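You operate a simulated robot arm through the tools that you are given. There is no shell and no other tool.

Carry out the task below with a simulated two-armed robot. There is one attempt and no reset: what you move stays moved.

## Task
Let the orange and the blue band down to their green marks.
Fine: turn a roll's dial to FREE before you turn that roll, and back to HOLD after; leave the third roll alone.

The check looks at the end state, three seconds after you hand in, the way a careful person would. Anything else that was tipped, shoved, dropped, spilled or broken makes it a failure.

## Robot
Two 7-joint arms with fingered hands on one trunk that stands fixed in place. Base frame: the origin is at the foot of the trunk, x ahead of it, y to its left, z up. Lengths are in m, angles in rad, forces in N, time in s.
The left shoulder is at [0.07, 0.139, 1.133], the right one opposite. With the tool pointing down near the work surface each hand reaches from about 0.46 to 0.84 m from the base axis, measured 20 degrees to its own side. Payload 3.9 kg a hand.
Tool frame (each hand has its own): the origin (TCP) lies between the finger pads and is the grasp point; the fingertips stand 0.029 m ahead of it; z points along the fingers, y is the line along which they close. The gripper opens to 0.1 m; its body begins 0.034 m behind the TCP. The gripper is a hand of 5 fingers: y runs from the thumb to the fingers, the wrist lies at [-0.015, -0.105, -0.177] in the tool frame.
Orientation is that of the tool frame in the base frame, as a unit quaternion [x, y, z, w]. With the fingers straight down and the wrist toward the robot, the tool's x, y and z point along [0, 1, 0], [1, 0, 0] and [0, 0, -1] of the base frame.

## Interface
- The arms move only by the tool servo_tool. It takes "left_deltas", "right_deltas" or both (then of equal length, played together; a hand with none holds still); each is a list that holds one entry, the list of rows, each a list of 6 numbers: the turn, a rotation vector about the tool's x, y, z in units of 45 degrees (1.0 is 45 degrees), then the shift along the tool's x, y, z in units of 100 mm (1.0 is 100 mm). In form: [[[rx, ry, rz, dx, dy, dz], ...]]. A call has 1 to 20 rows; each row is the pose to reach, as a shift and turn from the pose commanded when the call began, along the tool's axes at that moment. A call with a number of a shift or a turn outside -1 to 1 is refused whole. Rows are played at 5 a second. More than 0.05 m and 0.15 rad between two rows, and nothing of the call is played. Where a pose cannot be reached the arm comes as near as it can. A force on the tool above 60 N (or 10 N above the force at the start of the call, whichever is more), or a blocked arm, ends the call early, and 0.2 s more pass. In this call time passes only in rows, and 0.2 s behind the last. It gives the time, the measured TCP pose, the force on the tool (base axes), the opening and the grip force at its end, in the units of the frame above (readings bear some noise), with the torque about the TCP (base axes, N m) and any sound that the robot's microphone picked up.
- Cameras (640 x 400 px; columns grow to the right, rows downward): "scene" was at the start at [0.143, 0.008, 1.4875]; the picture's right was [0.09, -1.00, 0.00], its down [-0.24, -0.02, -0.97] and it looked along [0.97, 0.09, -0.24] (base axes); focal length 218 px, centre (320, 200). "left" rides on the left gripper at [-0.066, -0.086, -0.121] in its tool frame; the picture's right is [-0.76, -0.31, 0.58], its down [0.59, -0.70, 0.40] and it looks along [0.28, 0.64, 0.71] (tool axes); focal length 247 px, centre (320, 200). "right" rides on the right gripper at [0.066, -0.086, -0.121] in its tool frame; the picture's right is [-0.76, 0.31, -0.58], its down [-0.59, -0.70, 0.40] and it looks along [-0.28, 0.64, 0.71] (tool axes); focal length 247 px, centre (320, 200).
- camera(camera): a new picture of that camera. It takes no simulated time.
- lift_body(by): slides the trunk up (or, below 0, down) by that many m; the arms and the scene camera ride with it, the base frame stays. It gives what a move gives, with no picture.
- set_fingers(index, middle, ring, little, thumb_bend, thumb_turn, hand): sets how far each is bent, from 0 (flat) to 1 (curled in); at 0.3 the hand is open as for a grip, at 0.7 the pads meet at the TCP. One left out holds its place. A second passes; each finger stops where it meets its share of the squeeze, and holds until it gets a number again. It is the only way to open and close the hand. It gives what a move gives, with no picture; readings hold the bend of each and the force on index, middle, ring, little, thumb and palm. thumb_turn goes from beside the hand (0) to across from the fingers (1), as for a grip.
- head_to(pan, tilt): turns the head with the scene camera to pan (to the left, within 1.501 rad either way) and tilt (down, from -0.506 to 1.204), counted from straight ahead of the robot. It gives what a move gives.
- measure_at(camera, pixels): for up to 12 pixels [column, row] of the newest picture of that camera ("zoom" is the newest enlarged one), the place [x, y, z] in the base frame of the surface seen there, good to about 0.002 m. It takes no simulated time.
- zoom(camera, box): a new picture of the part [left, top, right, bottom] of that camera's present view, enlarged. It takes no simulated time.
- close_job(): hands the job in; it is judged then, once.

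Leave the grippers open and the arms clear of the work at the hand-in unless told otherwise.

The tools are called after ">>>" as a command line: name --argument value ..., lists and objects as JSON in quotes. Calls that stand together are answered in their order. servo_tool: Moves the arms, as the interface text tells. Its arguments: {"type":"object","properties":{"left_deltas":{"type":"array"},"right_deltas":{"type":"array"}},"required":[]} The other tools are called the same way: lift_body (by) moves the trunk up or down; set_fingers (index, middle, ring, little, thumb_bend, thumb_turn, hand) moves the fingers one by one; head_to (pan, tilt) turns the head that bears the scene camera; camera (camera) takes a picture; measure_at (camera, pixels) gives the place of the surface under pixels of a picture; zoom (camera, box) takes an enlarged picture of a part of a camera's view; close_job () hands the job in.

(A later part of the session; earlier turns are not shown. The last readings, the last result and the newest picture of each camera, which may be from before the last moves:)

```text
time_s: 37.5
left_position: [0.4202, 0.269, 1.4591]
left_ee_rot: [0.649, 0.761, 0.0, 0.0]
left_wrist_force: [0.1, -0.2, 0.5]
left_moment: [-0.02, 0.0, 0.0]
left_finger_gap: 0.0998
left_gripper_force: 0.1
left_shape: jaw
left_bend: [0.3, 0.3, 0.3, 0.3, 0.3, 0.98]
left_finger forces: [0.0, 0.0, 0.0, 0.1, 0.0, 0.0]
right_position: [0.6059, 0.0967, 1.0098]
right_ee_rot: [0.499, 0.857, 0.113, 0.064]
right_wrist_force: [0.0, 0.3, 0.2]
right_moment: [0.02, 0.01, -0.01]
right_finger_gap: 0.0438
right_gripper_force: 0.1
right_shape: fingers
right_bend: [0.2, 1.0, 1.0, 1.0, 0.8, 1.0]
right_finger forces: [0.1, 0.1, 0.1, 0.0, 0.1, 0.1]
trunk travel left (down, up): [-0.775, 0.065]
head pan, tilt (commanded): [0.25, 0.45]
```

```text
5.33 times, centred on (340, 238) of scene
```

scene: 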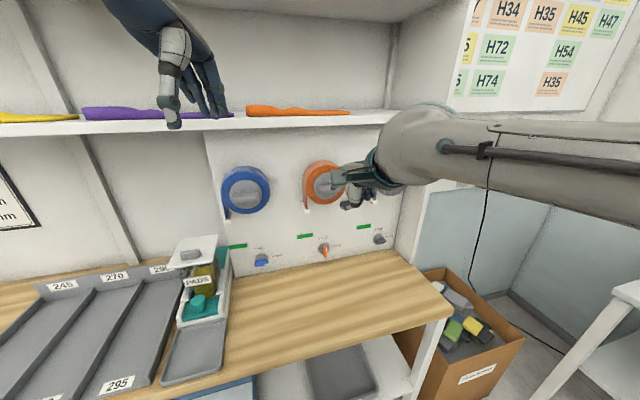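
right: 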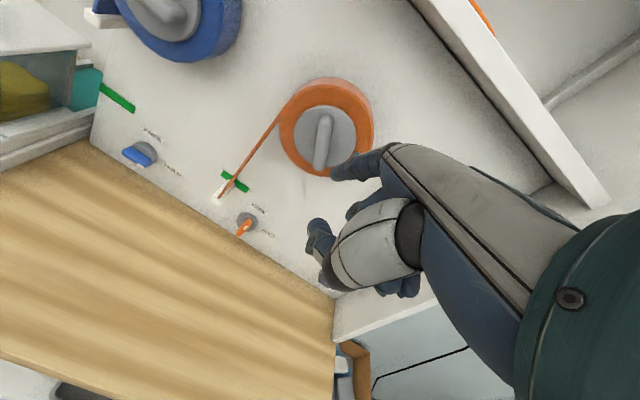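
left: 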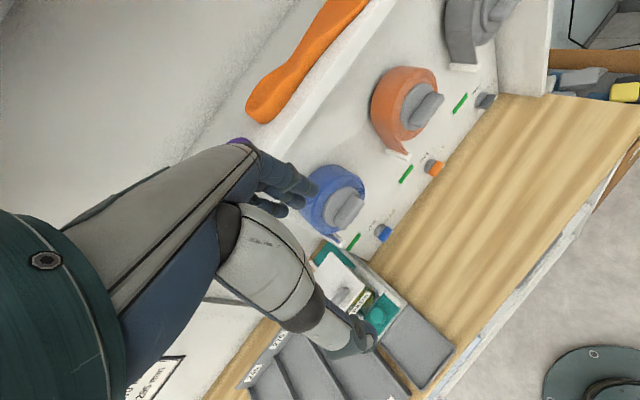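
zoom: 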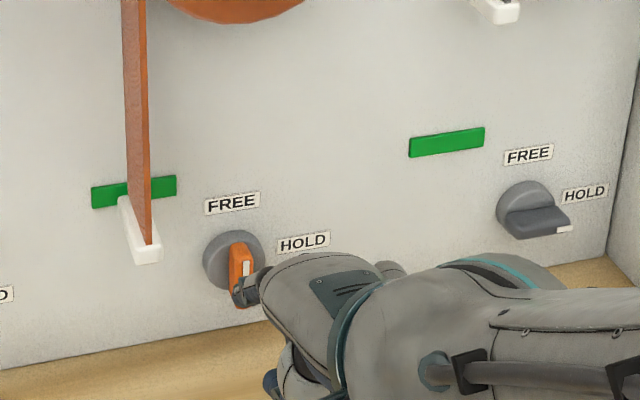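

The tip is up-left of the dial with the clip 40 mm further left. I'll go in to the left side of the dial's top end.

>>> servo_tool --right_deltas '[[[0, 0, 0, 0.02, 0.386, 0.104], [0, 0, 0, 0.02, 0.753, 0.202], [0, 0, 0, 0.02, 0.709, 0.366], [0, 0, 0, 0.02, 0.668, 0.521]]]'

>>> zoom --camera "right" --box '[230, 100, 390, 260]'

>>> zoom --camera "scene" --box '[280, 200, 400, 275]'

```text
time_s: 38.5
left_position: [0.4212, 0.2695, 1.4582]
left_ee_rot: [0.648, 0.761, -0.001, 0.001]
left_wrist_force: [0.7, 0.5, 0.2]
left_moment: [-0.04, 0.03, 0.01]
left_finger_gap: 0.0995
left_gripper_force: 0.0
left_shape: jaw
left_bend: [0.3, 0.3, 0.3, 0.3, 0.3, 0.98]
left_finger forces: [0.1, 0.1, 0.0, 0.1, 0.0, 0.1]
right_position: [0.6736, 0.1371, 0.9789]
right_ee_rot: [0.5, 0.856, 0.113, 0.066]
right_wrist_force: [0.5, -0.2, -0.9]
right_moment: [0.03, 0.04, 0.03]
right_finger_gap: 0.0437
right_gripper_force: 0.0
right_shape: fingers
right_bend: [0.2, 1.0, 1.0, 1.0, 0.8, 1.0]
right_finger forces: [0.0, 0.0, 0.1, 0.0, 0.0, 0.1]
trunk travel left (down, up): [-0.775, 0.065]
head pan, tilt (commanded): [0.25, 0.45]
```

```text
2.50 times, centred on (310, 180) of right
```

zoom: 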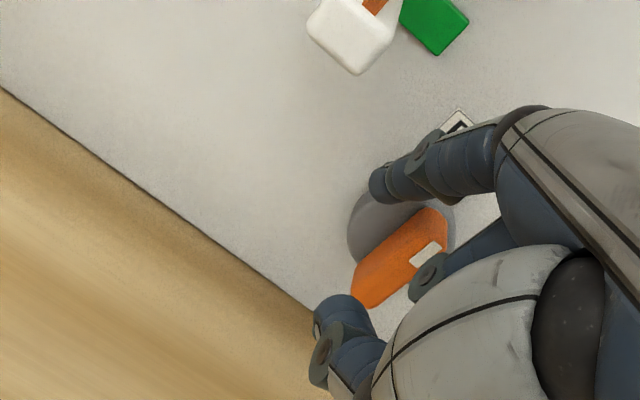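

```text
5.33 times, centred on (340, 238) of scene
```

zoom: 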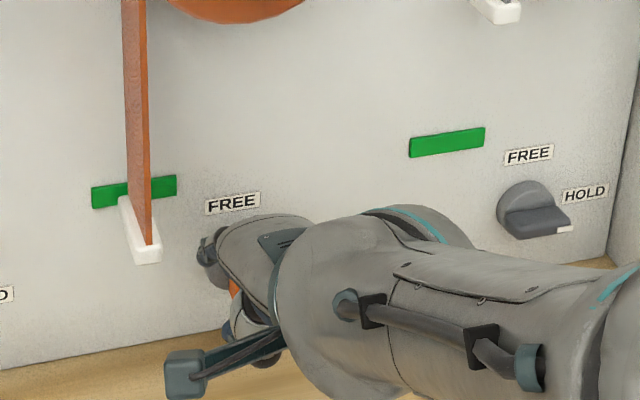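

The tip is to the left of the dial's top end. I'll push it right and down along the arc toward HOLD.

>>> servo_tool --right_deltas '[[[0, 0, 0, -0.06, -0.021, 0.077], [0, 0, 0, -0.14, -0.026, 0.097], [0, 0, 0, -0.188, -0.017, 0.062], [0, 0, 0, -0.245, -0.012, 0.046], [0, 0, 0, -0.306, -0.013, 0.05], [0, 0, 0, -0.348, -0.018, 0.066], [0, 0, 0, -0.384, -0.025, 0.092]]]'

>>> zoom --camera "right" --box '[230, 100, 390, 260]'

>>> zoom --camera "scene" --box '[280, 200, 400, 275]'

```text
time_s: 40.1
left_position: [0.4202, 0.2681, 1.4595]
left_ee_rot: [0.648, 0.761, 0.0, 0.0]
left_wrist_force: [0.2, 0.4, 0.1]
left_moment: [0.01, -0.03, -0.02]
left_finger_gap: 0.0999
left_gripper_force: 0.1
left_shape: jaw
left_bend: [0.3, 0.3, 0.3, 0.3, 0.3, 0.98]
left_finger forces: [0.1, 0.0, 0.0, 0.1, 0.1, 0.1]
right_position: [0.6934, 0.1043, 0.9688]
right_ee_rot: [0.499, 0.857, 0.113, 0.066]
right_wrist_force: [-1.3, 0.7, 2.8]
right_moment: [0.11, -0.16, 0.11]
right_finger_gap: 0.0456
right_gripper_force: 1.4
right_shape: fingers
right_bend: [0.19, 1.0, 1.0, 1.0, 0.8, 1.0]
right_finger forces: [2.6, 0.0, 0.0, 0.0, 0.1, 0.0]
trunk travel left (down, up): [-0.775, 0.065]
head pan, tilt (commanded): [0.25, 0.45]
```

```text
2.50 times, centred on (310, 180) of right
```

zoom: 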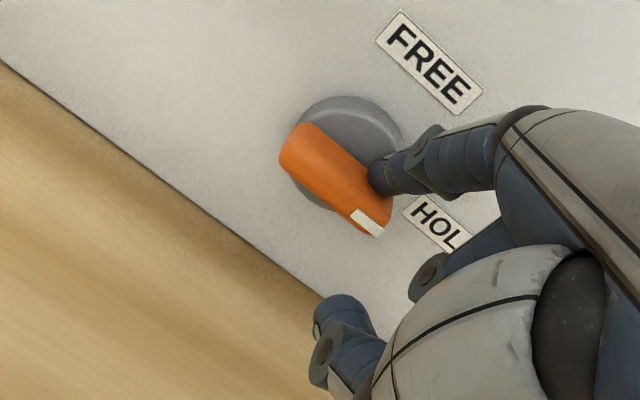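

```text
5.33 times, centred on (340, 238) of scene
```

zoom: 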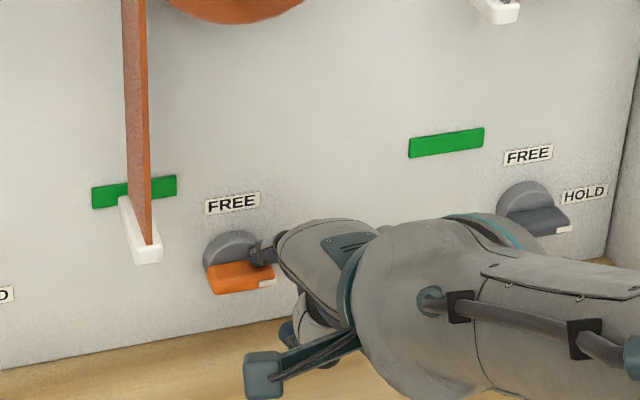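

The bar looks about horizontal at HOLD. I'll lift the finger straight up off it, back out, and check the angle.

>>> servo_tool --right_deltas '[[[0, 0, 0, 0, 0.04, -0.15], [0, 0, 0, 0, -0.2, -0.23], [0, 0, 0, 0, -0.6, -0.35], [0, 0, 0, 0, -0.9, -0.45]]]'

>>> zoom --camera "scene" --box '[304, 230, 348, 262]'

>>> zoom --camera "scene" --box '[280, 130, 400, 260]'

```text
time_s: 41.1
left_position: [0.4198, 0.2683, 1.4596]
left_ee_rot: [0.648, 0.761, 0.001, 0.0]
left_wrist_force: [0.4, 0.3, 0.2]
left_moment: [0.03, 0.01, 0.01]
left_finger_gap: 0.0999
left_gripper_force: 0.0
left_shape: jaw
left_bend: [0.3, 0.3, 0.3, 0.3, 0.3, 0.98]
left_finger forces: [0.0, 0.0, 0.0, 0.0, 0.0, 0.0]
right_position: [0.6078, 0.0544, 0.9881]
right_ee_rot: [0.498, 0.857, 0.114, 0.067]
right_wrist_force: [-0.1, -0.7, -1.0]
right_moment: [-0.03, -0.01, 0.02]
right_finger_gap: 0.0437
right_gripper_force: 0.1
right_shape: fingers
right_bend: [0.2, 1.0, 1.0, 1.0, 0.8, 1.0]
right_finger forces: [0.0, 0.0, 0.1, 0.0, 0.1, 0.0]
trunk travel left (down, up): [-0.775, 0.065]
head pan, tilt (commanded): [0.25, 0.45]
```

```text
12.50 times, centred on (326, 246) of scene
```

zoom: 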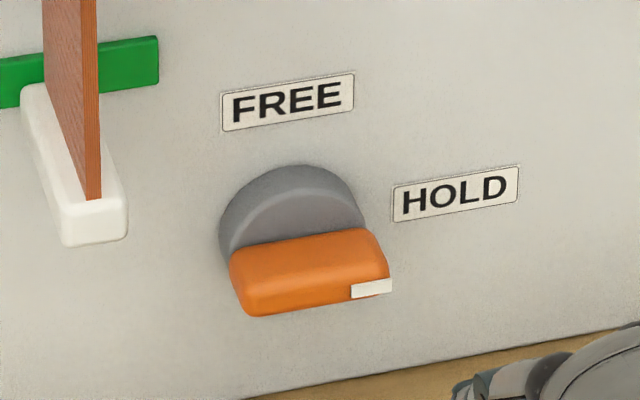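

```text
3.08 times, centred on (340, 195) of scene
```

zoom: 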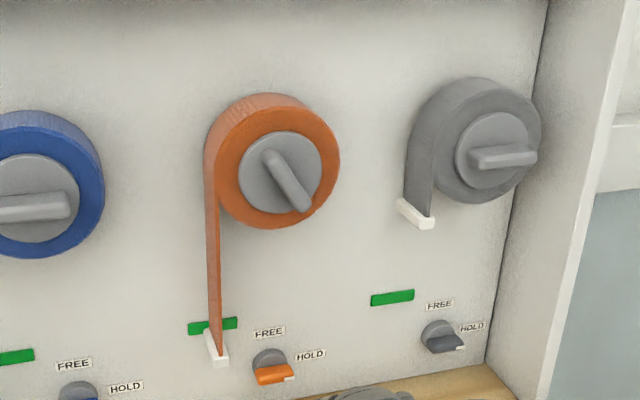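

>>> zoom --camera "scene" --box '[304, 230, 348, 262]'

>>> measure_at --camera "zoom" --pixels '[[250, 300], [340, 285], [375, 290], [245, 265], [375, 245], [300, 260], [240, 240], [370, 228], [70, 240], [95, 240], [95, 205], [100, 225]]'

```text
12.50 times, centred on (326, 246) of scene
```

zoom: 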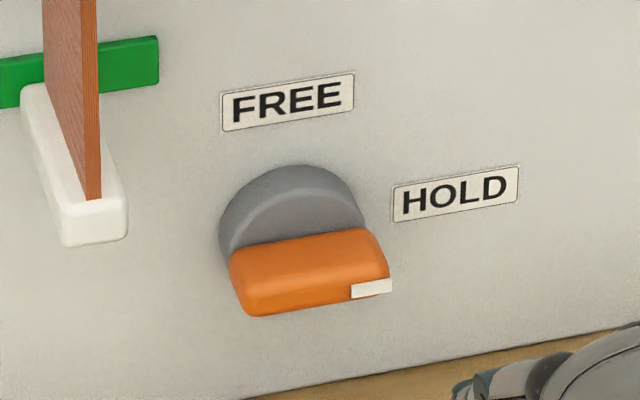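

```text
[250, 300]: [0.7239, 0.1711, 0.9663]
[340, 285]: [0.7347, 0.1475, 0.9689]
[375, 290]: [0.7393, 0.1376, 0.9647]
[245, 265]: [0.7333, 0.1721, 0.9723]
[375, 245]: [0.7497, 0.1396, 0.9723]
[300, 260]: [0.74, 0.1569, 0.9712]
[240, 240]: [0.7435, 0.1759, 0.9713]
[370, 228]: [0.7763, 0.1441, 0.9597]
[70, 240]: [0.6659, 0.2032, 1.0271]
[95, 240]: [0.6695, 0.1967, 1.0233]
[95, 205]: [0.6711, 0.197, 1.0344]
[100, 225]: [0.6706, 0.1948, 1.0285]
```

Orange dial is at HOLD (bar's top edge level within 1°), and the orange clip is on its mark (z≈1.029). Now the blue one: I'll turn the head a bit and measure the blue roll and dial.

>>> head_to --pan 0.4 --tilt 0.5

>>> camera --camera "scene"

```text
time_s: 41.8
left_position: [0.4207, 0.2696, 1.4574]
left_ee_rot: [0.648, 0.762, 0.0, 0.0]
left_wrist_force: [0.3, 0.2, 0.0]
left_moment: [-0.02, 0.03, 0.01]
left_finger_gap: 0.0999
left_gripper_force: 0.0
left_shape: jaw
left_bend: [0.3, 0.3, 0.3, 0.3, 0.3, 0.98]
left_finger forces: [0.0, 0.0, 0.0, 0.0, 0.0, 0.1]
right_position: [0.6077, 0.0551, 0.9864]
right_ee_rot: [0.499, 0.857, 0.113, 0.066]
right_wrist_force: [-1.0, -0.4, -0.2]
right_moment: [0.01, 0.0, 0.03]
right_finger_gap: 0.044
right_gripper_force: 0.1
right_shape: fingers
right_bend: [0.2, 1.0, 1.0, 1.0, 0.8, 1.0]
right_finger forces: [0.0, 0.0, 0.0, 0.0, 0.0, 0.0]
trunk travel left (down, up): [-0.775, 0.065]
head pan, tilt (commanded): [0.4, 0.499]
```

```text
taken
```

scene: 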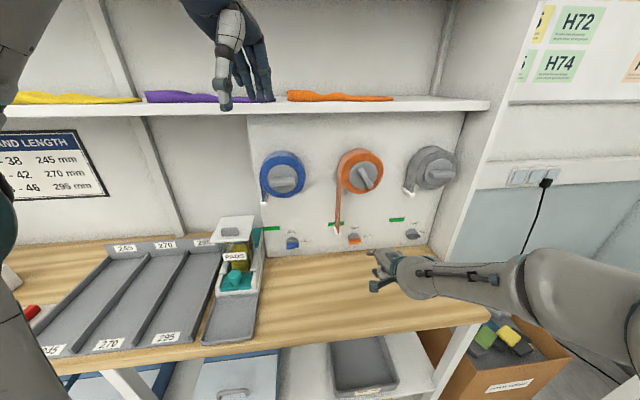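

>>> zoom --camera "scene" --box '[240, 140, 336, 200]'

>>> measure_at --camera "zoom" --pixels '[[225, 275], [375, 275], [300, 275], [300, 245], [300, 200], [430, 240], [300, 380], [295, 85], [165, 265], [155, 395], [410, 180], [300, 140]]'

>>> zoom --camera "scene" --box '[250, 195, 322, 255]'

```text
6.67 times, centred on (288, 170) of scene
```

zoom: 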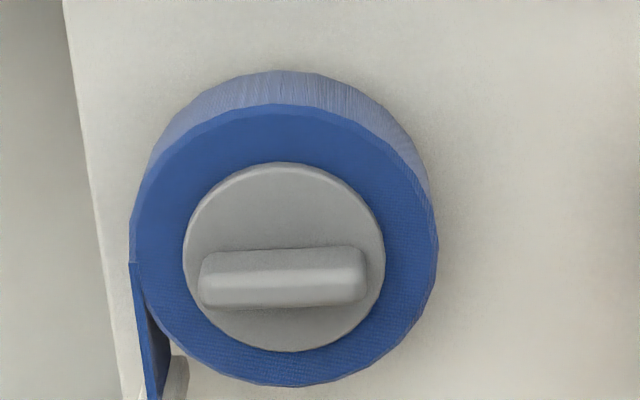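

```text
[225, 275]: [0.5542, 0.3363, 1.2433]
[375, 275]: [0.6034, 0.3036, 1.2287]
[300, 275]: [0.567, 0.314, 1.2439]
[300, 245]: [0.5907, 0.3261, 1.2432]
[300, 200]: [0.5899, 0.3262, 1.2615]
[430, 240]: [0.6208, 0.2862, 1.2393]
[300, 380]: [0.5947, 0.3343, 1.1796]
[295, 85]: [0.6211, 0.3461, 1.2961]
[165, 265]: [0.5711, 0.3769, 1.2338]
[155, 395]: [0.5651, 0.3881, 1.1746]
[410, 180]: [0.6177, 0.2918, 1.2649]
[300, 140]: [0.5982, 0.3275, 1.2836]
```

```text
6.67 times, centred on (286, 225) of scene
```

zoom: 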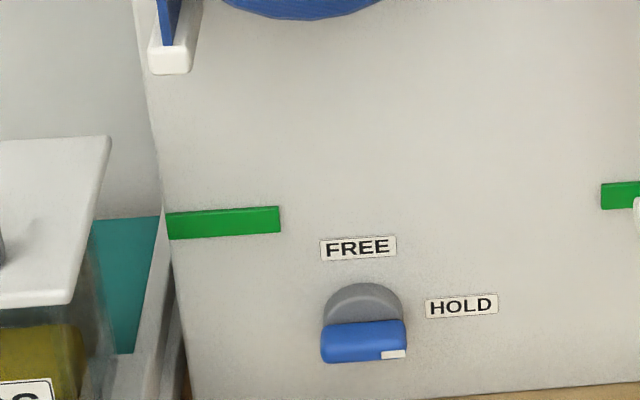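

>>> measure_at --camera "zoom" --pixels '[[325, 335], [400, 328], [362, 328], [362, 345], [362, 286], [358, 248], [461, 305], [220, 222], [170, 232], [275, 213], [172, 60], [172, 48]]'

>>> zoom --camera "scene" --box '[240, 140, 336, 200]'

>>> measure_at --camera "zoom" --pixels '[[205, 285], [358, 285], [282, 295], [282, 305], [282, 255], [282, 265], [282, 350], [282, 168], [190, 255], [380, 250], [134, 240], [434, 250]]'

```text
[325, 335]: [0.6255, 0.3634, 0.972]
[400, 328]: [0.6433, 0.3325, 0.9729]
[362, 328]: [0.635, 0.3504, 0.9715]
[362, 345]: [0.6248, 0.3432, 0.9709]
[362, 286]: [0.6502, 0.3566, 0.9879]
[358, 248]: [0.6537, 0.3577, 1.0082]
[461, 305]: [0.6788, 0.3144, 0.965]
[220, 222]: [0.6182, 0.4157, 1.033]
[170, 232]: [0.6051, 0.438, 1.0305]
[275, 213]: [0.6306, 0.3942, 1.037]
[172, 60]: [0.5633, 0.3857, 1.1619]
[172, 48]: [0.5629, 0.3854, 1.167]
```

```text
6.67 times, centred on (288, 170) of scene
```

zoom: 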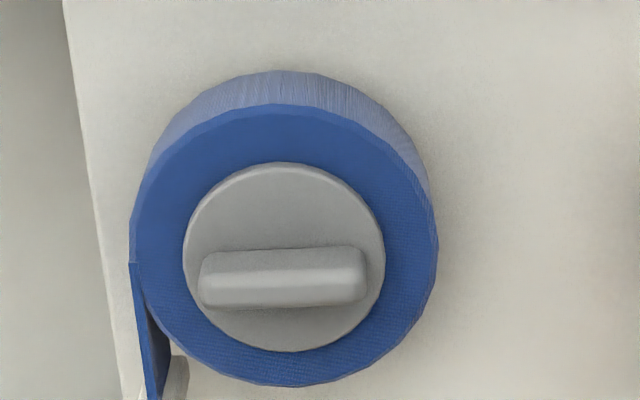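

```text
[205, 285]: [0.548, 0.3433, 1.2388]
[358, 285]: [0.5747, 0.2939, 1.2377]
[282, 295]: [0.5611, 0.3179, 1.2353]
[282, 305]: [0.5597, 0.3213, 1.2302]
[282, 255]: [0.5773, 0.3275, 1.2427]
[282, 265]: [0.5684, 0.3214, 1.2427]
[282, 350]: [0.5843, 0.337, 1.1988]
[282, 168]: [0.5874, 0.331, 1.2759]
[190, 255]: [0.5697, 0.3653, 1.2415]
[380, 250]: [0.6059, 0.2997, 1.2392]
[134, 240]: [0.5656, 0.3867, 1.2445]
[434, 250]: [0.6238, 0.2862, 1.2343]
```

Blue geometry matches orange: knob centre r≈0.001, z≈1.237; dial centre r≈0.0115, z≈0.967; clip centre z≈1.166; mark centre z≈1.032. I'll check the clearance to the PADS box at left.

>>> zoom --camera "scene" --box '[190, 190, 300, 350]'

>>> measure_at --camera "scene" --pixels '[[264, 218], [258, 238], [262, 275], [257, 290], [252, 320], [255, 215], [235, 225], [225, 238], [265, 240], [258, 255]]'

```text
2.50 times, centred on (245, 270) of scene
```

zoom: 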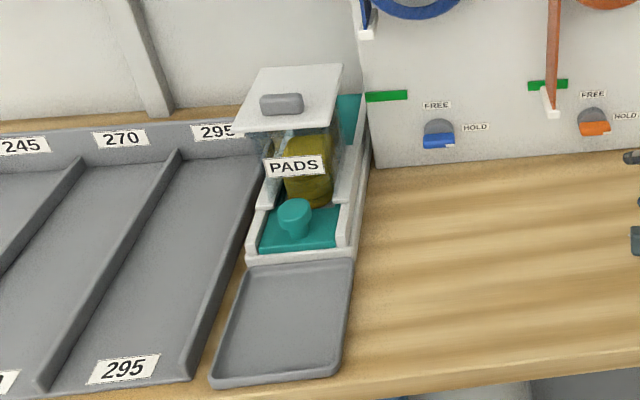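

```text
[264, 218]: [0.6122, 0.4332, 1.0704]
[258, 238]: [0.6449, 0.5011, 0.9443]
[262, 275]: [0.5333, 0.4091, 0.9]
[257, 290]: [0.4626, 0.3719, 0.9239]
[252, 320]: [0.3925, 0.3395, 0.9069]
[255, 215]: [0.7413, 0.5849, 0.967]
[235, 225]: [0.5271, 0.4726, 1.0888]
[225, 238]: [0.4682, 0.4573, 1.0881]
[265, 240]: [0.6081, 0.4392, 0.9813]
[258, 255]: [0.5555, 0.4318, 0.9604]
```

The box's right side is at r≈-0.10 (about 0.1 m left of the blue dial) and nothing else is in the way. I'll back off slightly and slide the right hand left along the panel to the blue dial.

>>> servo_tool --right_deltas '[[[0, 0, 0, 0.1, -0.2, -0.1], [0, 0, 0, 0.4, -0.4, -0.4], [0, 0, 0, 0.8, -0.4, -0.4]]]'

>>> servo_tool --right_deltas '[[[0, 0, 0, 0.27, 0, 0], [0, 0, 0, 0.54, 0, 0], [0, 0, 0, 0.81, 0, 0]]]'

>>> camera --camera "scene"

>>> camera --camera "right"

```text
time_s: 42.6
left_position: [0.4198, 0.2719, 1.4574]
left_ee_rot: [0.648, 0.761, -0.001, 0.001]
left_wrist_force: [-0.2, 0.4, 0.0]
left_moment: [-0.01, 0.03, -0.01]
left_finger_gap: 0.0998
left_gripper_force: 0.0
left_shape: jaw
left_bend: [0.3, 0.3, 0.3, 0.3, 0.3, 0.98]
left_finger forces: [0.1, 0.0, 0.0, 0.1, 0.1, 0.0]
right_position: [0.5251, 0.1065, 1.0188]
right_ee_rot: [0.499, 0.857, 0.111, 0.067]
right_wrist_force: [0.0, -0.2, 0.7]
right_moment: [-0.02, 0.01, -0.02]
right_finger_gap: 0.0438
right_gripper_force: 0.0
right_shape: fingers
right_bend: [0.2, 1.0, 1.0, 1.0, 0.8, 1.0]
right_finger forces: [0.1, 0.1, 0.0, 0.0, 0.0, 0.0]
trunk travel left (down, up): [-0.775, 0.065]
head pan, tilt (commanded): [0.4, 0.499]
```

```text
time_s: 43.4
left_position: [0.4195, 0.2688, 1.4583]
left_ee_rot: [0.648, 0.762, 0.0, 0.0]
left_wrist_force: [0.2, -0.6, 0.1]
left_moment: [0.0, -0.02, -0.01]
left_finger_gap: 0.0997
left_gripper_force: 0.0
left_shape: jaw
left_bend: [0.3, 0.3, 0.3, 0.3, 0.3, 0.98]
left_finger forces: [0.1, 0.1, 0.0, 0.0, 0.0, 0.0]
right_position: [0.4919, 0.165, 1.0329]
right_ee_rot: [0.511, 0.847, 0.132, 0.054]
right_wrist_force: [-0.9, -0.6, 0.5]
right_moment: [0.01, 0.0, -0.01]
right_finger_gap: 0.0437
right_gripper_force: 0.0
right_shape: fingers
right_bend: [0.2, 1.0, 1.0, 1.0, 0.8, 1.0]
right_finger forces: [0.0, 0.1, 0.0, 0.0, 0.0, 0.0]
trunk travel left (down, up): [-0.775, 0.065]
head pan, tilt (commanded): [0.4, 0.499]
```

```text
taken
```

scene: 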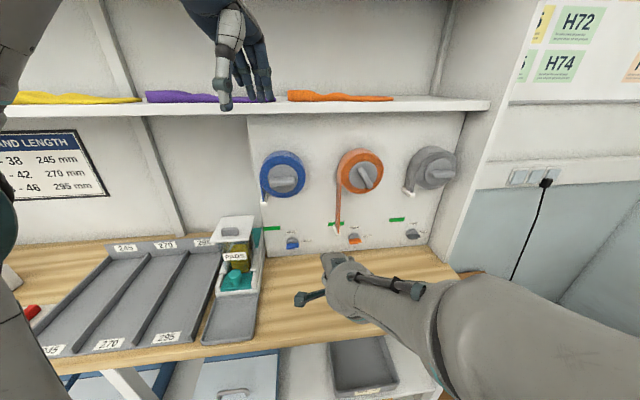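

```text
taken
```

right: 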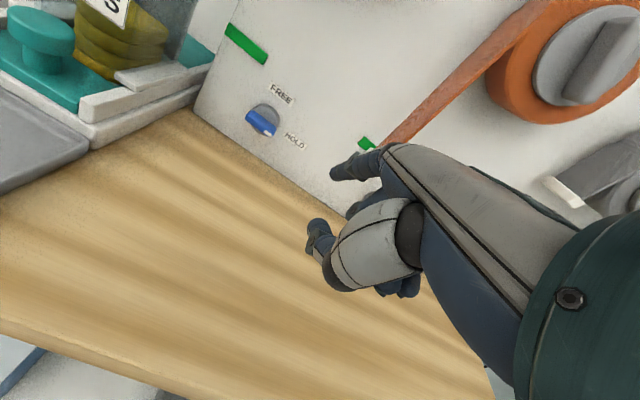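

The second slide lagged a little with a small orientation change. I'll hold with a tiny null move to see where it settles.

>>> servo_tool --right_deltas '[[[0, 0, 0, 0, 0, 0], [0, 0, 0, 0, 0, 0]]]'

```text
time_s: 44.0
left_position: [0.4211, 0.2688, 1.4592]
left_ee_rot: [0.648, 0.761, 0.0, 0.0]
left_wrist_force: [-0.1, -0.7, 0.2]
left_moment: [0.02, 0.02, -0.03]
left_finger_gap: 0.0998
left_gripper_force: 0.1
left_shape: jaw
left_bend: [0.3, 0.3, 0.3, 0.3, 0.3, 0.98]
left_finger forces: [0.1, 0.0, 0.0, 0.1, 0.1, 0.1]
right_position: [0.491, 0.1662, 1.0349]
right_ee_rot: [0.507, 0.85, 0.133, 0.055]
right_wrist_force: [0.8, 0.0, -0.2]
right_moment: [0.04, 0.02, -0.01]
right_finger_gap: 0.0438
right_gripper_force: 0.0
right_shape: fingers
right_bend: [0.2, 1.0, 1.0, 1.0, 0.8, 1.0]
right_finger forces: [0.1, 0.0, 0.0, 0.1, 0.0, 0.1]
trunk travel left (down, up): [-0.775, 0.065]
head pan, tilt (commanded): [0.4, 0.499]
```

It stopped about 20 mm short, likely because the wrist is too close in. Reaching further forward should ease it; I'll move 60 mm toward the panel and 40 mm left and check tracking.

>>> servo_tool --right_deltas '[[[0, 0, 0, 0, 0.3, 0.08], [0, 0, 0, 0.1, 0.58, 0.16], [0, 0, 0, 0.4, 0.58, 0.16]]]'

```text
time_s: 45.0
left_position: [0.4207, 0.2679, 1.4588]
left_ee_rot: [0.648, 0.762, -0.001, 0.001]
left_wrist_force: [0.7, -0.8, -0.2]
left_moment: [-0.01, 0.0, 0.04]
left_finger_gap: 0.0997
left_gripper_force: 0.1
left_shape: jaw
left_bend: [0.3, 0.3, 0.3, 0.3, 0.3, 0.98]
left_finger forces: [0.0, 0.0, 0.0, 0.1, 0.0, 0.0]
right_position: [0.5365, 0.2242, 1.0628]
right_ee_rot: [0.518, 0.839, 0.155, 0.058]
right_wrist_force: [0.5, -0.6, 0.2]
right_moment: [-0.01, 0.01, 0.02]
right_finger_gap: 0.0438
right_gripper_force: 0.1
right_shape: fingers
right_bend: [0.2, 1.0, 1.0, 1.0, 0.8, 1.0]
right_finger forces: [0.0, 0.1, 0.0, 0.0, 0.1, 0.0]
trunk travel left (down, up): [-0.775, 0.065]
head pan, tilt (commanded): [0.4, 0.499]
stopped in row 3 (right hand): the arm was blocked; the commanded pose is now the measured one
```

The arm reports being blocked, probably against the robot's own body. I'll tilt the head to look.

>>> head_to --pan -0.1 --tilt 1.1

>>> camera --camera "scene"

```text
time_s: 46.0
left_position: [0.4205, 0.2686, 1.4593]
left_ee_rot: [0.648, 0.761, 0.0, 0.0]
left_wrist_force: [-0.6, 0.2, 0.5]
left_moment: [0.0, 0.0, -0.03]
left_finger_gap: 0.0996
left_gripper_force: 0.1
left_shape: jaw
left_bend: [0.3, 0.3, 0.3, 0.3, 0.3, 0.98]
left_finger forces: [0.1, 0.0, 0.0, 0.0, 0.0, 0.1]
right_position: [0.5371, 0.2254, 1.0628]
right_ee_rot: [0.518, 0.84, 0.154, 0.057]
right_wrist_force: [-0.6, 0.0, 0.4]
right_moment: [0.0, 0.03, -0.04]
right_finger_gap: 0.0436
right_gripper_force: 0.0
right_shape: fingers
right_bend: [0.2, 1.0, 1.0, 1.0, 0.8, 1.0]
right_finger forces: [0.0, 0.0, 0.1, 0.0, 0.1, 0.1]
trunk travel left (down, up): [-0.775, 0.065]
head pan, tilt (commanded): [-0.099, 1.1]
```

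```text
taken
```

scene: 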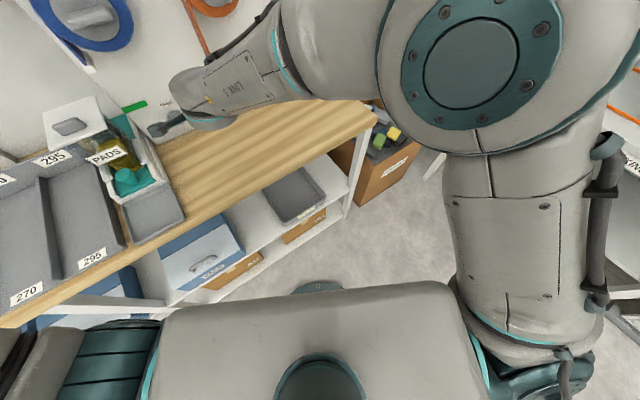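

The right upper arm is against the robot's torso, so the right hand can't reach the blue dial; the left arm is better placed for that. I'll withdraw the right hand to the right and back, then park it.

>>> servo_tool --right_deltas '[[[0, 0, 0, -0.2, -0.15, -0.05], [0, 0, 0, -0.5, -0.4, -0.1], [0, 0, 0, -0.9, -0.5, -0.1]]]'

>>> servo_tool --right_deltas '[[[0, 0, 0, -0.3, -0.1, -0.2], [0, 0, 0, -0.6, -0.2, -0.5], [0, 0, 0, -0.95, -0.3, -0.8]]]'

>>> servo_tool --right_deltas '[[[0, 0, 0, -0.3, -0.1, -0.3], [0, 0, 0, -0.6, -0.2, -0.6], [0, 0, 0, -0.95, -0.3, -0.9]]]'

```text
time_s: 46.8
left_position: [0.4209, 0.2664, 1.4583]
left_ee_rot: [0.648, 0.761, 0.001, -0.001]
left_wrist_force: [-0.4, -0.5, 0.8]
left_moment: [0.02, -0.01, 0.0]
left_finger_gap: 0.0996
left_gripper_force: 0.1
left_shape: jaw
left_bend: [0.3, 0.3, 0.3, 0.3, 0.3, 0.98]
left_finger forces: [0.0, 0.0, 0.0, 0.0, 0.1, 0.0]
right_position: [0.5328, 0.1209, 1.0467]
right_ee_rot: [0.517, 0.841, 0.151, 0.058]
right_wrist_force: [0.0, -0.5, -0.3]
right_moment: [0.05, 0.02, 0.0]
right_finger_gap: 0.0437
right_gripper_force: 0.1
right_shape: fingers
right_bend: [0.2, 1.0, 1.0, 1.0, 0.8, 1.0]
right_finger forces: [0.0, 0.0, 0.0, 0.1, 0.0, 0.0]
trunk travel left (down, up): [-0.775, 0.065]
head pan, tilt (commanded): [-0.099, 1.1]
```

```text
time_s: 47.6
left_position: [0.4204, 0.2672, 1.4596]
left_ee_rot: [0.648, 0.762, 0.0, 0.0]
left_wrist_force: [-0.9, -0.4, -0.3]
left_moment: [0.02, -0.01, -0.03]
left_finger_gap: 0.0999
left_gripper_force: 0.0
left_shape: jaw
left_bend: [0.3, 0.3, 0.3, 0.3, 0.3, 0.98]
left_finger forces: [0.0, 0.0, 0.0, 0.0, 0.0, 0.0]
right_position: [0.5304, 0.0146, 1.1093]
right_ee_rot: [0.517, 0.84, 0.151, 0.059]
right_wrist_force: [-0.8, -0.4, 0.0]
right_moment: [0.0, 0.01, -0.03]
right_finger_gap: 0.0436
right_gripper_force: 0.1
right_shape: fingers
right_bend: [0.2, 1.0, 1.0, 1.0, 0.8, 1.0]
right_finger forces: [0.0, 0.1, 0.1, 0.1, 0.0, 0.0]
right hand out of reach, approached as far as the arm can: row 3
trunk travel left (down, up): [-0.775, 0.065]
head pan, tilt (commanded): [-0.099, 1.1]
```

```text
time_s: 48.4
left_position: [0.419, 0.2704, 1.4584]
left_ee_rot: [0.648, 0.762, -0.001, 0.001]
left_wrist_force: [-0.5, -0.3, 1.0]
left_moment: [0.0, 0.01, -0.02]
left_finger_gap: 0.0999
left_gripper_force: 0.0
left_shape: jaw
left_bend: [0.3, 0.3, 0.3, 0.3, 0.3, 0.98]
left_finger forces: [0.0, 0.1, 0.0, 0.0, 0.1, 0.0]
right_position: [0.5235, -0.0948, 1.1788]
right_ee_rot: [0.516, 0.841, 0.151, 0.057]
right_wrist_force: [0.2, -0.1, -0.1]
right_moment: [-0.01, -0.01, 0.0]
right_finger_gap: 0.0439
right_gripper_force: 0.0
right_shape: fingers
right_bend: [0.2, 1.0, 1.0, 1.0, 0.8, 1.0]
right_finger forces: [0.1, 0.0, 0.0, 0.0, 0.1, 0.0]
trunk travel left (down, up): [-0.775, 0.065]
head pan, tilt (commanded): [-0.099, 1.1]
```

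The right hand is parked to the right. Now I'll give the left hand the same pointing shape and turn it to the panel's yaw (+20°), then pitch 15°.

>>> set_fingers --hand "left" --index 0.2 --middle 1 --ring 1 --little 1 --thumb_bend 0.8 --thumb_turn 1

>>> servo_tool --left_deltas '[[[0, 0, -0.15, 0, -0.1, 0], [0, 0, -0.3, 0, -0.2, 0], [0, 0, -0.453, 0, -0.2, 0]]]'

>>> servo_tool --left_deltas '[[[-0.17, 0, 0, 0, 0, 0], [-0.333, 0, 0, 0, 0, 0]]]'

>>> head_to --pan 0.45 --tilt 0.45

>>> camera --camera "scene"

>>> camera --camera "left"

```text
time_s: 49.4
left_position: [0.4207, 0.2694, 1.4589]
left_ee_rot: [0.648, 0.762, -0.001, 0.001]
left_wrist_force: [0.5, -0.3, 0.3]
left_moment: [0.01, 0.02, 0.02]
left_finger_gap: 0.0448
left_gripper_force: 0.0
left_shape: fingers
left_bend: [0.2, 0.99, 1.0, 1.0, 0.8, 1.0]
left_finger forces: [0.1, 0.1, 0.0, 0.1, 0.0, 0.0]
right_position: [0.5239, -0.0966, 1.1784]
right_ee_rot: [0.516, 0.841, 0.152, 0.058]
right_wrist_force: [0.7, 0.3, 0.5]
right_moment: [-0.01, -0.05, 0.01]
right_finger_gap: 0.0438
right_gripper_force: 0.0
right_shape: fingers
right_bend: [0.2, 1.0, 1.0, 1.0, 0.8, 1.0]
right_finger forces: [0.0, 0.1, 0.0, 0.1, 0.0, 0.1]
trunk travel left (down, up): [-0.775, 0.065]
head pan, tilt (commanded): [-0.099, 1.1]
```

```text
time_s: 50.2
left_position: [0.4008, 0.2644, 1.4574]
left_ee_rot: [0.502, 0.865, 0.0, 0.0]
left_wrist_force: [-0.7, -0.4, -0.6]
left_moment: [-0.02, -0.01, 0.01]
left_finger_gap: 0.0445
left_gripper_force: 0.1
left_shape: fingers
left_bend: [0.2, 0.99, 1.0, 1.0, 0.8, 1.0]
left_finger forces: [0.1, 0.0, 0.0, 0.0, 0.1, 0.1]
right_position: [0.5249, -0.0971, 1.1786]
right_ee_rot: [0.517, 0.841, 0.151, 0.057]
right_wrist_force: [0.6, -0.1, -0.4]
right_moment: [-0.01, -0.01, 0.03]
right_finger_gap: 0.0438
right_gripper_force: 0.2
right_shape: fingers
right_bend: [0.2, 1.0, 1.0, 1.0, 0.8, 1.0]
right_finger forces: [0.1, 0.0, 0.0, 0.2, 0.0, 0.1]
trunk travel left (down, up): [-0.775, 0.065]
head pan, tilt (commanded): [-0.099, 1.1]
```

```text
time_s: 50.8
left_position: [0.4002, 0.2668, 1.458]
left_ee_rot: [0.499, 0.857, 0.113, 0.067]
left_wrist_force: [0.0, 0.0, -0.3]
left_moment: [0.0, 0.01, -0.02]
left_finger_gap: 0.0449
left_gripper_force: 0.1
left_shape: fingers
left_bend: [0.2, 0.99, 1.0, 1.0, 0.8, 1.0]
left_finger forces: [0.0, 0.0, 0.1, 0.0, 0.0, 0.0]
right_position: [0.5242, -0.0948, 1.1784]
right_ee_rot: [0.517, 0.841, 0.152, 0.059]
right_wrist_force: [-0.3, -0.3, -0.7]
right_moment: [-0.01, 0.0, 0.03]
right_finger_gap: 0.0439
right_gripper_force: 0.1
right_shape: fingers
right_bend: [0.2, 1.0, 1.0, 1.0, 0.8, 1.0]
right_finger forces: [0.0, 0.0, 0.1, 0.0, 0.1, 0.1]
trunk travel left (down, up): [-0.775, 0.065]
head pan, tilt (commanded): [-0.099, 1.1]
```

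```text
time_s: 51.9
left_position: [0.401, 0.2658, 1.4587]
left_ee_rot: [0.498, 0.857, 0.113, 0.066]
left_wrist_force: [-0.3, -1.4, -0.1]
left_moment: [0.02, -0.01, 0.01]
left_finger_gap: 0.0448
left_gripper_force: 0.1
left_shape: fingers
left_bend: [0.2, 0.99, 1.0, 1.0, 0.8, 1.0]
left_finger forces: [0.1, 0.0, 0.0, 0.0, 0.0, 0.0]
right_position: [0.5233, -0.0965, 1.1777]
right_ee_rot: [0.517, 0.841, 0.152, 0.058]
right_wrist_force: [0.1, 0.5, 0.8]
right_moment: [-0.02, 0.01, 0.03]
right_finger_gap: 0.0439
right_gripper_force: 0.1
right_shape: fingers
right_bend: [0.2, 1.0, 1.0, 1.0, 0.8, 1.0]
right_finger forces: [0.0, 0.0, 0.0, 0.1, 0.0, 0.0]
trunk travel left (down, up): [-0.775, 0.065]
head pan, tilt (commanded): [0.45, 0.45]
```

```text
taken
```

scene: 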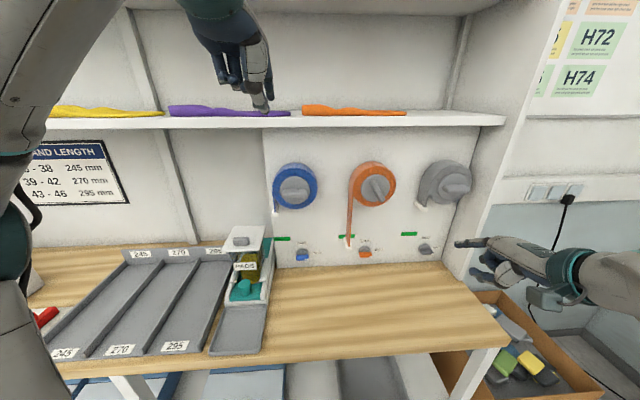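

```text
taken
```

left: 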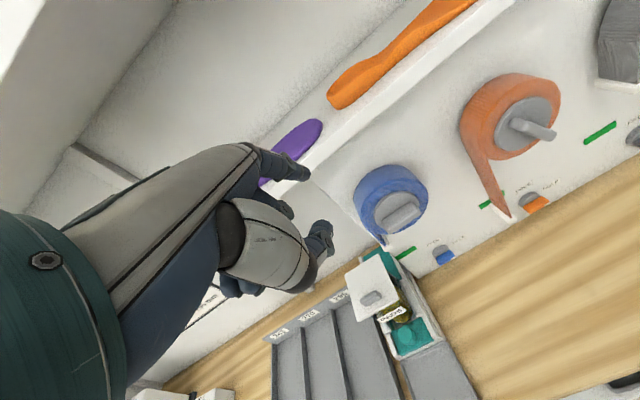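

Left hand orientation is right. I'll move it forward and down in front of the blue column, keeping the fingertip about 3–4 cm off the knob.

>>> servo_tool --left_deltas '[[[0, 0, 0, -0.08, 0.14, 0.25], [0, 0, 0, -0.16, 0.28, 0.5], [0, 0, 0, -0.225, 0.425, 0.735]]]'

>>> servo_tool --left_deltas '[[[0, 0, 0, 0, -0.07, 0.27], [0, 0, 0, 0, -0.14, 0.53], [0, 0, 0, 0, -0.21, 0.79]]]'

>>> servo_tool --left_deltas '[[[0, 0, 0, 0, -0.07, 0.27], [0, 0, 0, 0, -0.14, 0.53], [0, 0, 0, 0, -0.21, 0.79]]]'

```text
time_s: 52.7
left_position: [0.4642, 0.2745, 1.3974]
left_ee_rot: [0.499, 0.857, 0.112, 0.066]
left_wrist_force: [-0.7, -0.1, 0.5]
left_moment: [0.0, 0.03, -0.02]
left_finger_gap: 0.0446
left_gripper_force: 0.1
left_shape: fingers
left_bend: [0.2, 0.99, 1.0, 1.0, 0.8, 1.0]
left_finger forces: [0.1, 0.1, 0.1, 0.0, 0.0, 0.0]
right_position: [0.5251, -0.0958, 1.1766]
right_ee_rot: [0.516, 0.841, 0.152, 0.059]
right_wrist_force: [1.2, -0.3, -0.4]
right_moment: [0.0, -0.01, 0.0]
right_finger_gap: 0.0439
right_gripper_force: 0.1
right_shape: fingers
right_bend: [0.2, 1.0, 1.0, 1.0, 0.8, 1.0]
right_finger forces: [0.0, 0.0, 0.0, 0.0, 0.1, 0.0]
trunk travel left (down, up): [-0.775, 0.065]
head pan, tilt (commanded): [0.45, 0.45]
```

```text
time_s: 53.5
left_position: [0.4639, 0.2757, 1.3177]
left_ee_rot: [0.498, 0.857, 0.113, 0.066]
left_wrist_force: [0.4, -0.3, 1.3]
left_moment: [0.0, 0.02, -0.03]
left_finger_gap: 0.0446
left_gripper_force: 0.1
left_shape: fingers
left_bend: [0.2, 0.99, 1.0, 1.0, 0.8, 1.0]
left_finger forces: [0.1, 0.0, 0.1, 0.0, 0.0, 0.0]
right_position: [0.5242, -0.0964, 1.1784]
right_ee_rot: [0.517, 0.84, 0.15, 0.058]
right_wrist_force: [-0.5, 0.9, 0.3]
right_moment: [-0.02, 0.05, 0.02]
right_finger_gap: 0.0439
right_gripper_force: 0.0
right_shape: fingers
right_bend: [0.2, 1.0, 1.0, 1.0, 0.8, 1.0]
right_finger forces: [0.0, 0.1, 0.0, 0.0, 0.0, 0.0]
trunk travel left (down, up): [-0.775, 0.065]
head pan, tilt (commanded): [0.45, 0.45]
```

```text
time_s: 54.3
left_position: [0.4622, 0.2777, 1.2338]
left_ee_rot: [0.499, 0.857, 0.113, 0.065]
left_wrist_force: [0.1, 0.8, -0.4]
left_moment: [0.01, -0.01, -0.01]
left_finger_gap: 0.0446
left_gripper_force: 0.0
left_shape: fingers
left_bend: [0.2, 0.99, 1.0, 1.0, 0.8, 1.0]
left_finger forces: [0.0, 0.0, 0.0, 0.0, 0.0, 0.0]
right_position: [0.5236, -0.0956, 1.1781]
right_ee_rot: [0.517, 0.84, 0.151, 0.058]
right_wrist_force: [-0.3, -0.3, -0.7]
right_moment: [0.01, 0.01, 0.03]
right_finger_gap: 0.0438
right_gripper_force: 0.0
right_shape: fingers
right_bend: [0.2, 1.0, 1.0, 1.0, 0.8, 1.0]
right_finger forces: [0.0, 0.0, 0.1, 0.1, 0.0, 0.0]
trunk travel left (down, up): [-0.775, 0.065]
head pan, tilt (commanded): [0.45, 0.45]
```

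Tracking is good: left TCP (0.462, 0.278, 1.234). I'll go down two more legs and then look at the left arm and box clearance.

>>> servo_tool --left_deltas '[[[0, 0, 0, 0, -0.07, 0.27], [0, 0, 0, 0, -0.14, 0.53], [0, 0, 0, 0, -0.21, 0.79]]]'

>>> camera --camera "scene"

>>> camera --camera "left"

```text
time_s: 55.1
left_position: [0.4676, 0.2775, 1.1503]
left_ee_rot: [0.499, 0.857, 0.113, 0.066]
left_wrist_force: [-0.3, 0.0, 0.5]
left_moment: [-0.05, 0.01, 0.0]
left_finger_gap: 0.0445
left_gripper_force: 0.1
left_shape: fingers
left_bend: [0.2, 0.99, 1.0, 1.0, 0.8, 1.0]
left_finger forces: [0.0, 0.0, 0.0, 0.0, 0.0, 0.1]
right_position: [0.5244, -0.0968, 1.1777]
right_ee_rot: [0.517, 0.84, 0.151, 0.059]
right_wrist_force: [0.0, -0.3, -0.5]
right_moment: [0.0, 0.01, -0.01]
right_finger_gap: 0.0441
right_gripper_force: 0.1
right_shape: fingers
right_bend: [0.2, 1.0, 1.0, 1.0, 0.8, 1.0]
right_finger forces: [0.0, 0.0, 0.1, 0.0, 0.0, 0.0]
trunk travel left (down, up): [-0.775, 0.065]
head pan, tilt (commanded): [0.45, 0.45]
```

```text
taken
```

scene: 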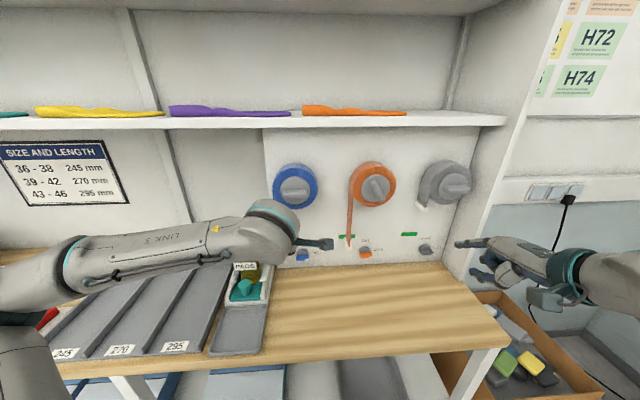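

```text
taken
```

left: 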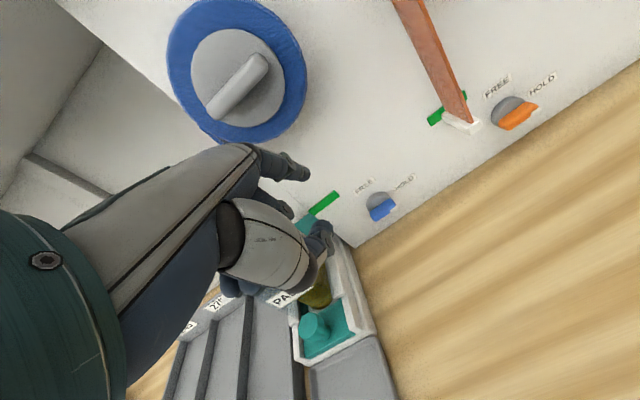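

The left forearm lies out to the left, near the tray and PADS box. I'll measure its position to know the clearance before lowering.

>>> measure_at --camera "scene" --pixels '[[270, 215], [230, 240], [180, 245], [120, 255], [70, 265], [210, 265], [150, 285], [285, 250], [300, 235], [325, 243], [20, 300], [245, 265]]'

```text
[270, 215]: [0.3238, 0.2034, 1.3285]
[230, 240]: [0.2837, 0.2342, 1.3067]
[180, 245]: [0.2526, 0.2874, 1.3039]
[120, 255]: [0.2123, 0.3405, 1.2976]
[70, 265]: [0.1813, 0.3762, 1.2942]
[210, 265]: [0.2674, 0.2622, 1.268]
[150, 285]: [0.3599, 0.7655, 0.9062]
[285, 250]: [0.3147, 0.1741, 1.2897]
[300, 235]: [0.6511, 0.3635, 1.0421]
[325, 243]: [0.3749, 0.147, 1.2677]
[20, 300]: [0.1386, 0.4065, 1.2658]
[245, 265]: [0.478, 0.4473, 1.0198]
```

The forearm is at x 0.18–0.32, z≈1.30, well clear of the box (x>0.46, top 1.09). I'll lower another 80 mm and centre on the blue dial.

>>> servo_tool --left_deltas '[[[0, 0, 0, 0, -0.07, 0.27], [0, 0, 0, 0, -0.14, 0.53], [0, 0, 0, 0, -0.21, 0.79]]]'

>>> camera --camera "scene"

>>> zoom --camera "left" --box '[220, 60, 440, 260]'

```text
time_s: 55.9
left_position: [0.4646, 0.2767, 1.0693]
left_ee_rot: [0.499, 0.857, 0.113, 0.066]
left_wrist_force: [0.9, -0.2, -0.3]
left_moment: [0.01, -0.02, 0.02]
left_finger_gap: 0.0448
left_gripper_force: 0.0
left_shape: fingers
left_bend: [0.2, 0.99, 1.0, 1.0, 0.8, 1.0]
left_finger forces: [0.1, 0.1, 0.1, 0.1, 0.0, 0.0]
right_position: [0.5244, -0.0952, 1.1787]
right_ee_rot: [0.517, 0.841, 0.15, 0.058]
right_wrist_force: [0.1, 0.7, -0.3]
right_moment: [-0.01, -0.01, 0.0]
right_finger_gap: 0.0439
right_gripper_force: 0.0
right_shape: fingers
right_bend: [0.2, 1.0, 1.0, 1.0, 0.8, 1.0]
right_finger forces: [0.0, 0.1, 0.0, 0.0, 0.0, 0.0]
trunk travel left (down, up): [-0.775, 0.065]
head pan, tilt (commanded): [0.45, 0.45]
```

```text
taken
```

scene: 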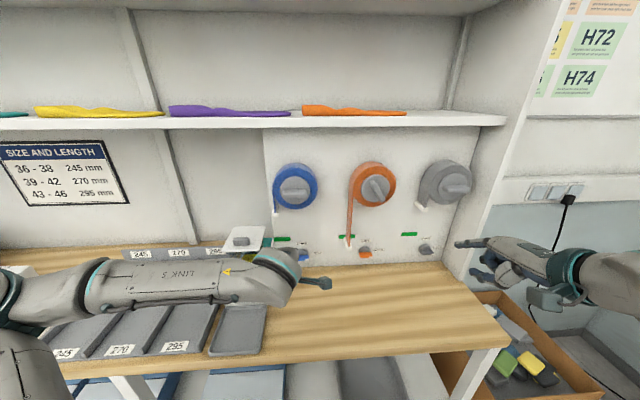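

```text
2.00 times, centred on (330, 160) of left
```

zoom: 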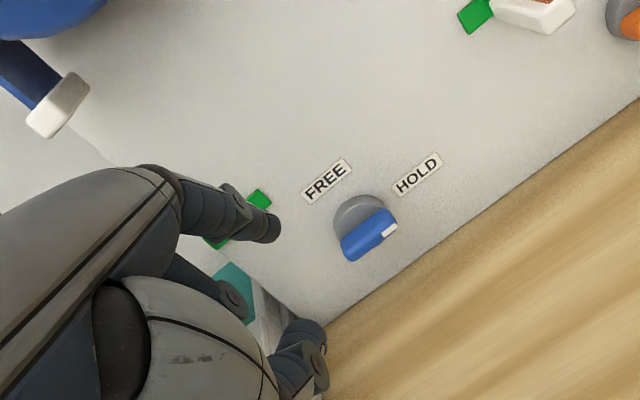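

>>> measure_at --camera "zoom" --pixels '[[270, 228], [262, 235], [250, 225], [230, 205], [345, 245], [390, 222], [365, 240], [360, 222], [355, 200], [325, 180], [418, 173], [310, 330]]'

```text
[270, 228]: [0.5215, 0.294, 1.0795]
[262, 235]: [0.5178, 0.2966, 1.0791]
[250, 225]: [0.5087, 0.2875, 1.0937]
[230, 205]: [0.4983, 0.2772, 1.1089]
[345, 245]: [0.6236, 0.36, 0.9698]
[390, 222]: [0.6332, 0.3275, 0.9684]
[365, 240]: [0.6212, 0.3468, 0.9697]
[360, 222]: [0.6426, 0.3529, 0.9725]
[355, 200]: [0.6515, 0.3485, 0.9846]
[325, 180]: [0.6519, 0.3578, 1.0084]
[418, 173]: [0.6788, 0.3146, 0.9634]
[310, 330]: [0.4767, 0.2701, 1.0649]
```

Left fingertip offset mirrors the right one. I'll check the lid's right edge and the hand's left side before closing in.

>>> measure_at --camera "scene" --pixels '[[261, 230], [252, 247], [240, 238], [245, 275], [260, 285], [275, 300], [285, 260], [255, 260]]'

>>> zoom --camera "scene" --box '[210, 215, 350, 315]'

```text
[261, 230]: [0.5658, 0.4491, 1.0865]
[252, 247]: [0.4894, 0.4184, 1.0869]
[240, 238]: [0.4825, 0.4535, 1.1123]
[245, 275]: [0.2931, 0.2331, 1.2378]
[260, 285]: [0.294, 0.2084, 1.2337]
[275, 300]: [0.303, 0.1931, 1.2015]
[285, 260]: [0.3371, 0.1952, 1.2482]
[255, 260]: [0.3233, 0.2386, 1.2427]
```

```text
4.00 times, centred on (280, 265) of scene
```

zoom: 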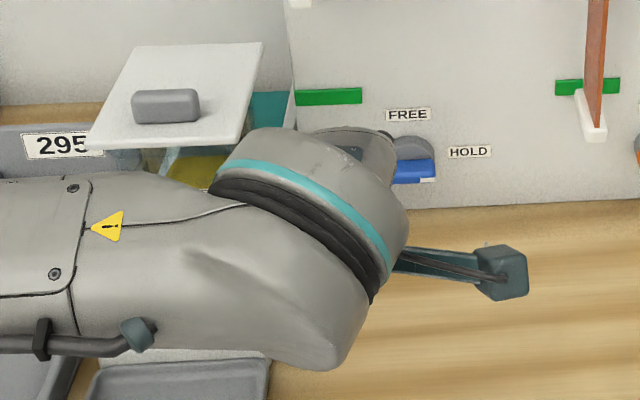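

The lid's right edge is at r≈-0.11 to -0.12; the hand's left side stays at about r≥-0.08. Clear. I'll advance to the blue dial: 100 mm forward, 50 mm down.

>>> servo_tool --left_deltas '[[[0, 0, 0, 0, 0.28, 0.25], [0, 0, 0, 0, 0.56, 0.5], [0, 0, 0, 0, 0.836, 0.742]]]'

>>> zoom --camera "left" --box '[220, 60, 440, 260]'

>>> zoom --camera "scene" --box '[210, 215, 350, 315]'

```text
time_s: 56.7
left_position: [0.5533, 0.3284, 1.0217]
left_ee_rot: [0.5, 0.856, 0.113, 0.065]
left_wrist_force: [0.3, -0.1, 0.5]
left_moment: [-0.01, 0.0, -0.01]
left_finger_gap: 0.0445
left_gripper_force: 0.2
left_shape: fingers
left_bend: [0.2, 0.99, 1.0, 1.0, 0.8, 1.0]
left_finger forces: [0.0, 0.1, 0.0, 0.0, 0.1, 0.0]
right_position: [0.5246, -0.0959, 1.1768]
right_ee_rot: [0.516, 0.841, 0.152, 0.058]
right_wrist_force: [0.0, -0.5, 0.1]
right_moment: [-0.04, 0.02, 0.0]
right_finger_gap: 0.0438
right_gripper_force: 0.2
right_shape: fingers
right_bend: [0.2, 1.0, 1.0, 1.0, 0.8, 1.0]
right_finger forces: [0.0, 0.1, 0.0, 0.0, 0.0, 0.0]
trunk travel left (down, up): [-0.775, 0.065]
head pan, tilt (commanded): [0.45, 0.45]
```

```text
2.00 times, centred on (330, 160) of left
```

zoom: 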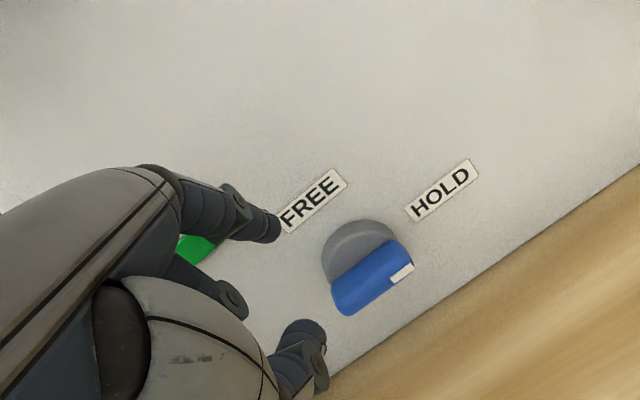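

```text
4.00 times, centred on (280, 265) of scene
```

zoom: 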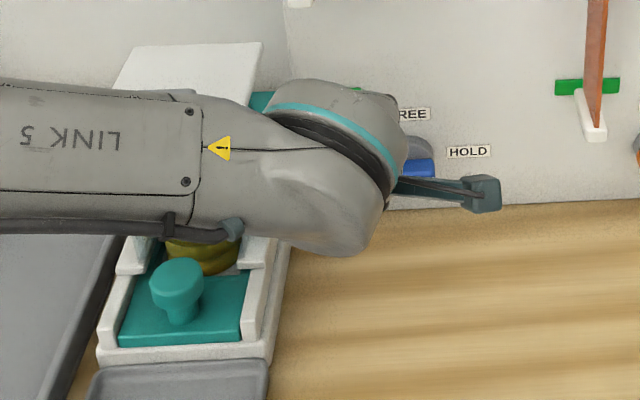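

>>> measure_at --camera "zoom" --pixels '[[150, 200], [60, 200], [250, 230], [330, 250], [180, 105], [100, 90], [230, 215], [330, 200], [20, 230]]'

```text
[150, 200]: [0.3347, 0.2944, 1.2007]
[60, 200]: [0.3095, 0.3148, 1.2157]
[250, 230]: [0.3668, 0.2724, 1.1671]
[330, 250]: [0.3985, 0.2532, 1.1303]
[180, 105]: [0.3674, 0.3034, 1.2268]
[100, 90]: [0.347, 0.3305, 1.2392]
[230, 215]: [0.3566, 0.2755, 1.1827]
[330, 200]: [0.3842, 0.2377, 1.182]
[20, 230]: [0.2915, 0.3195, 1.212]
```

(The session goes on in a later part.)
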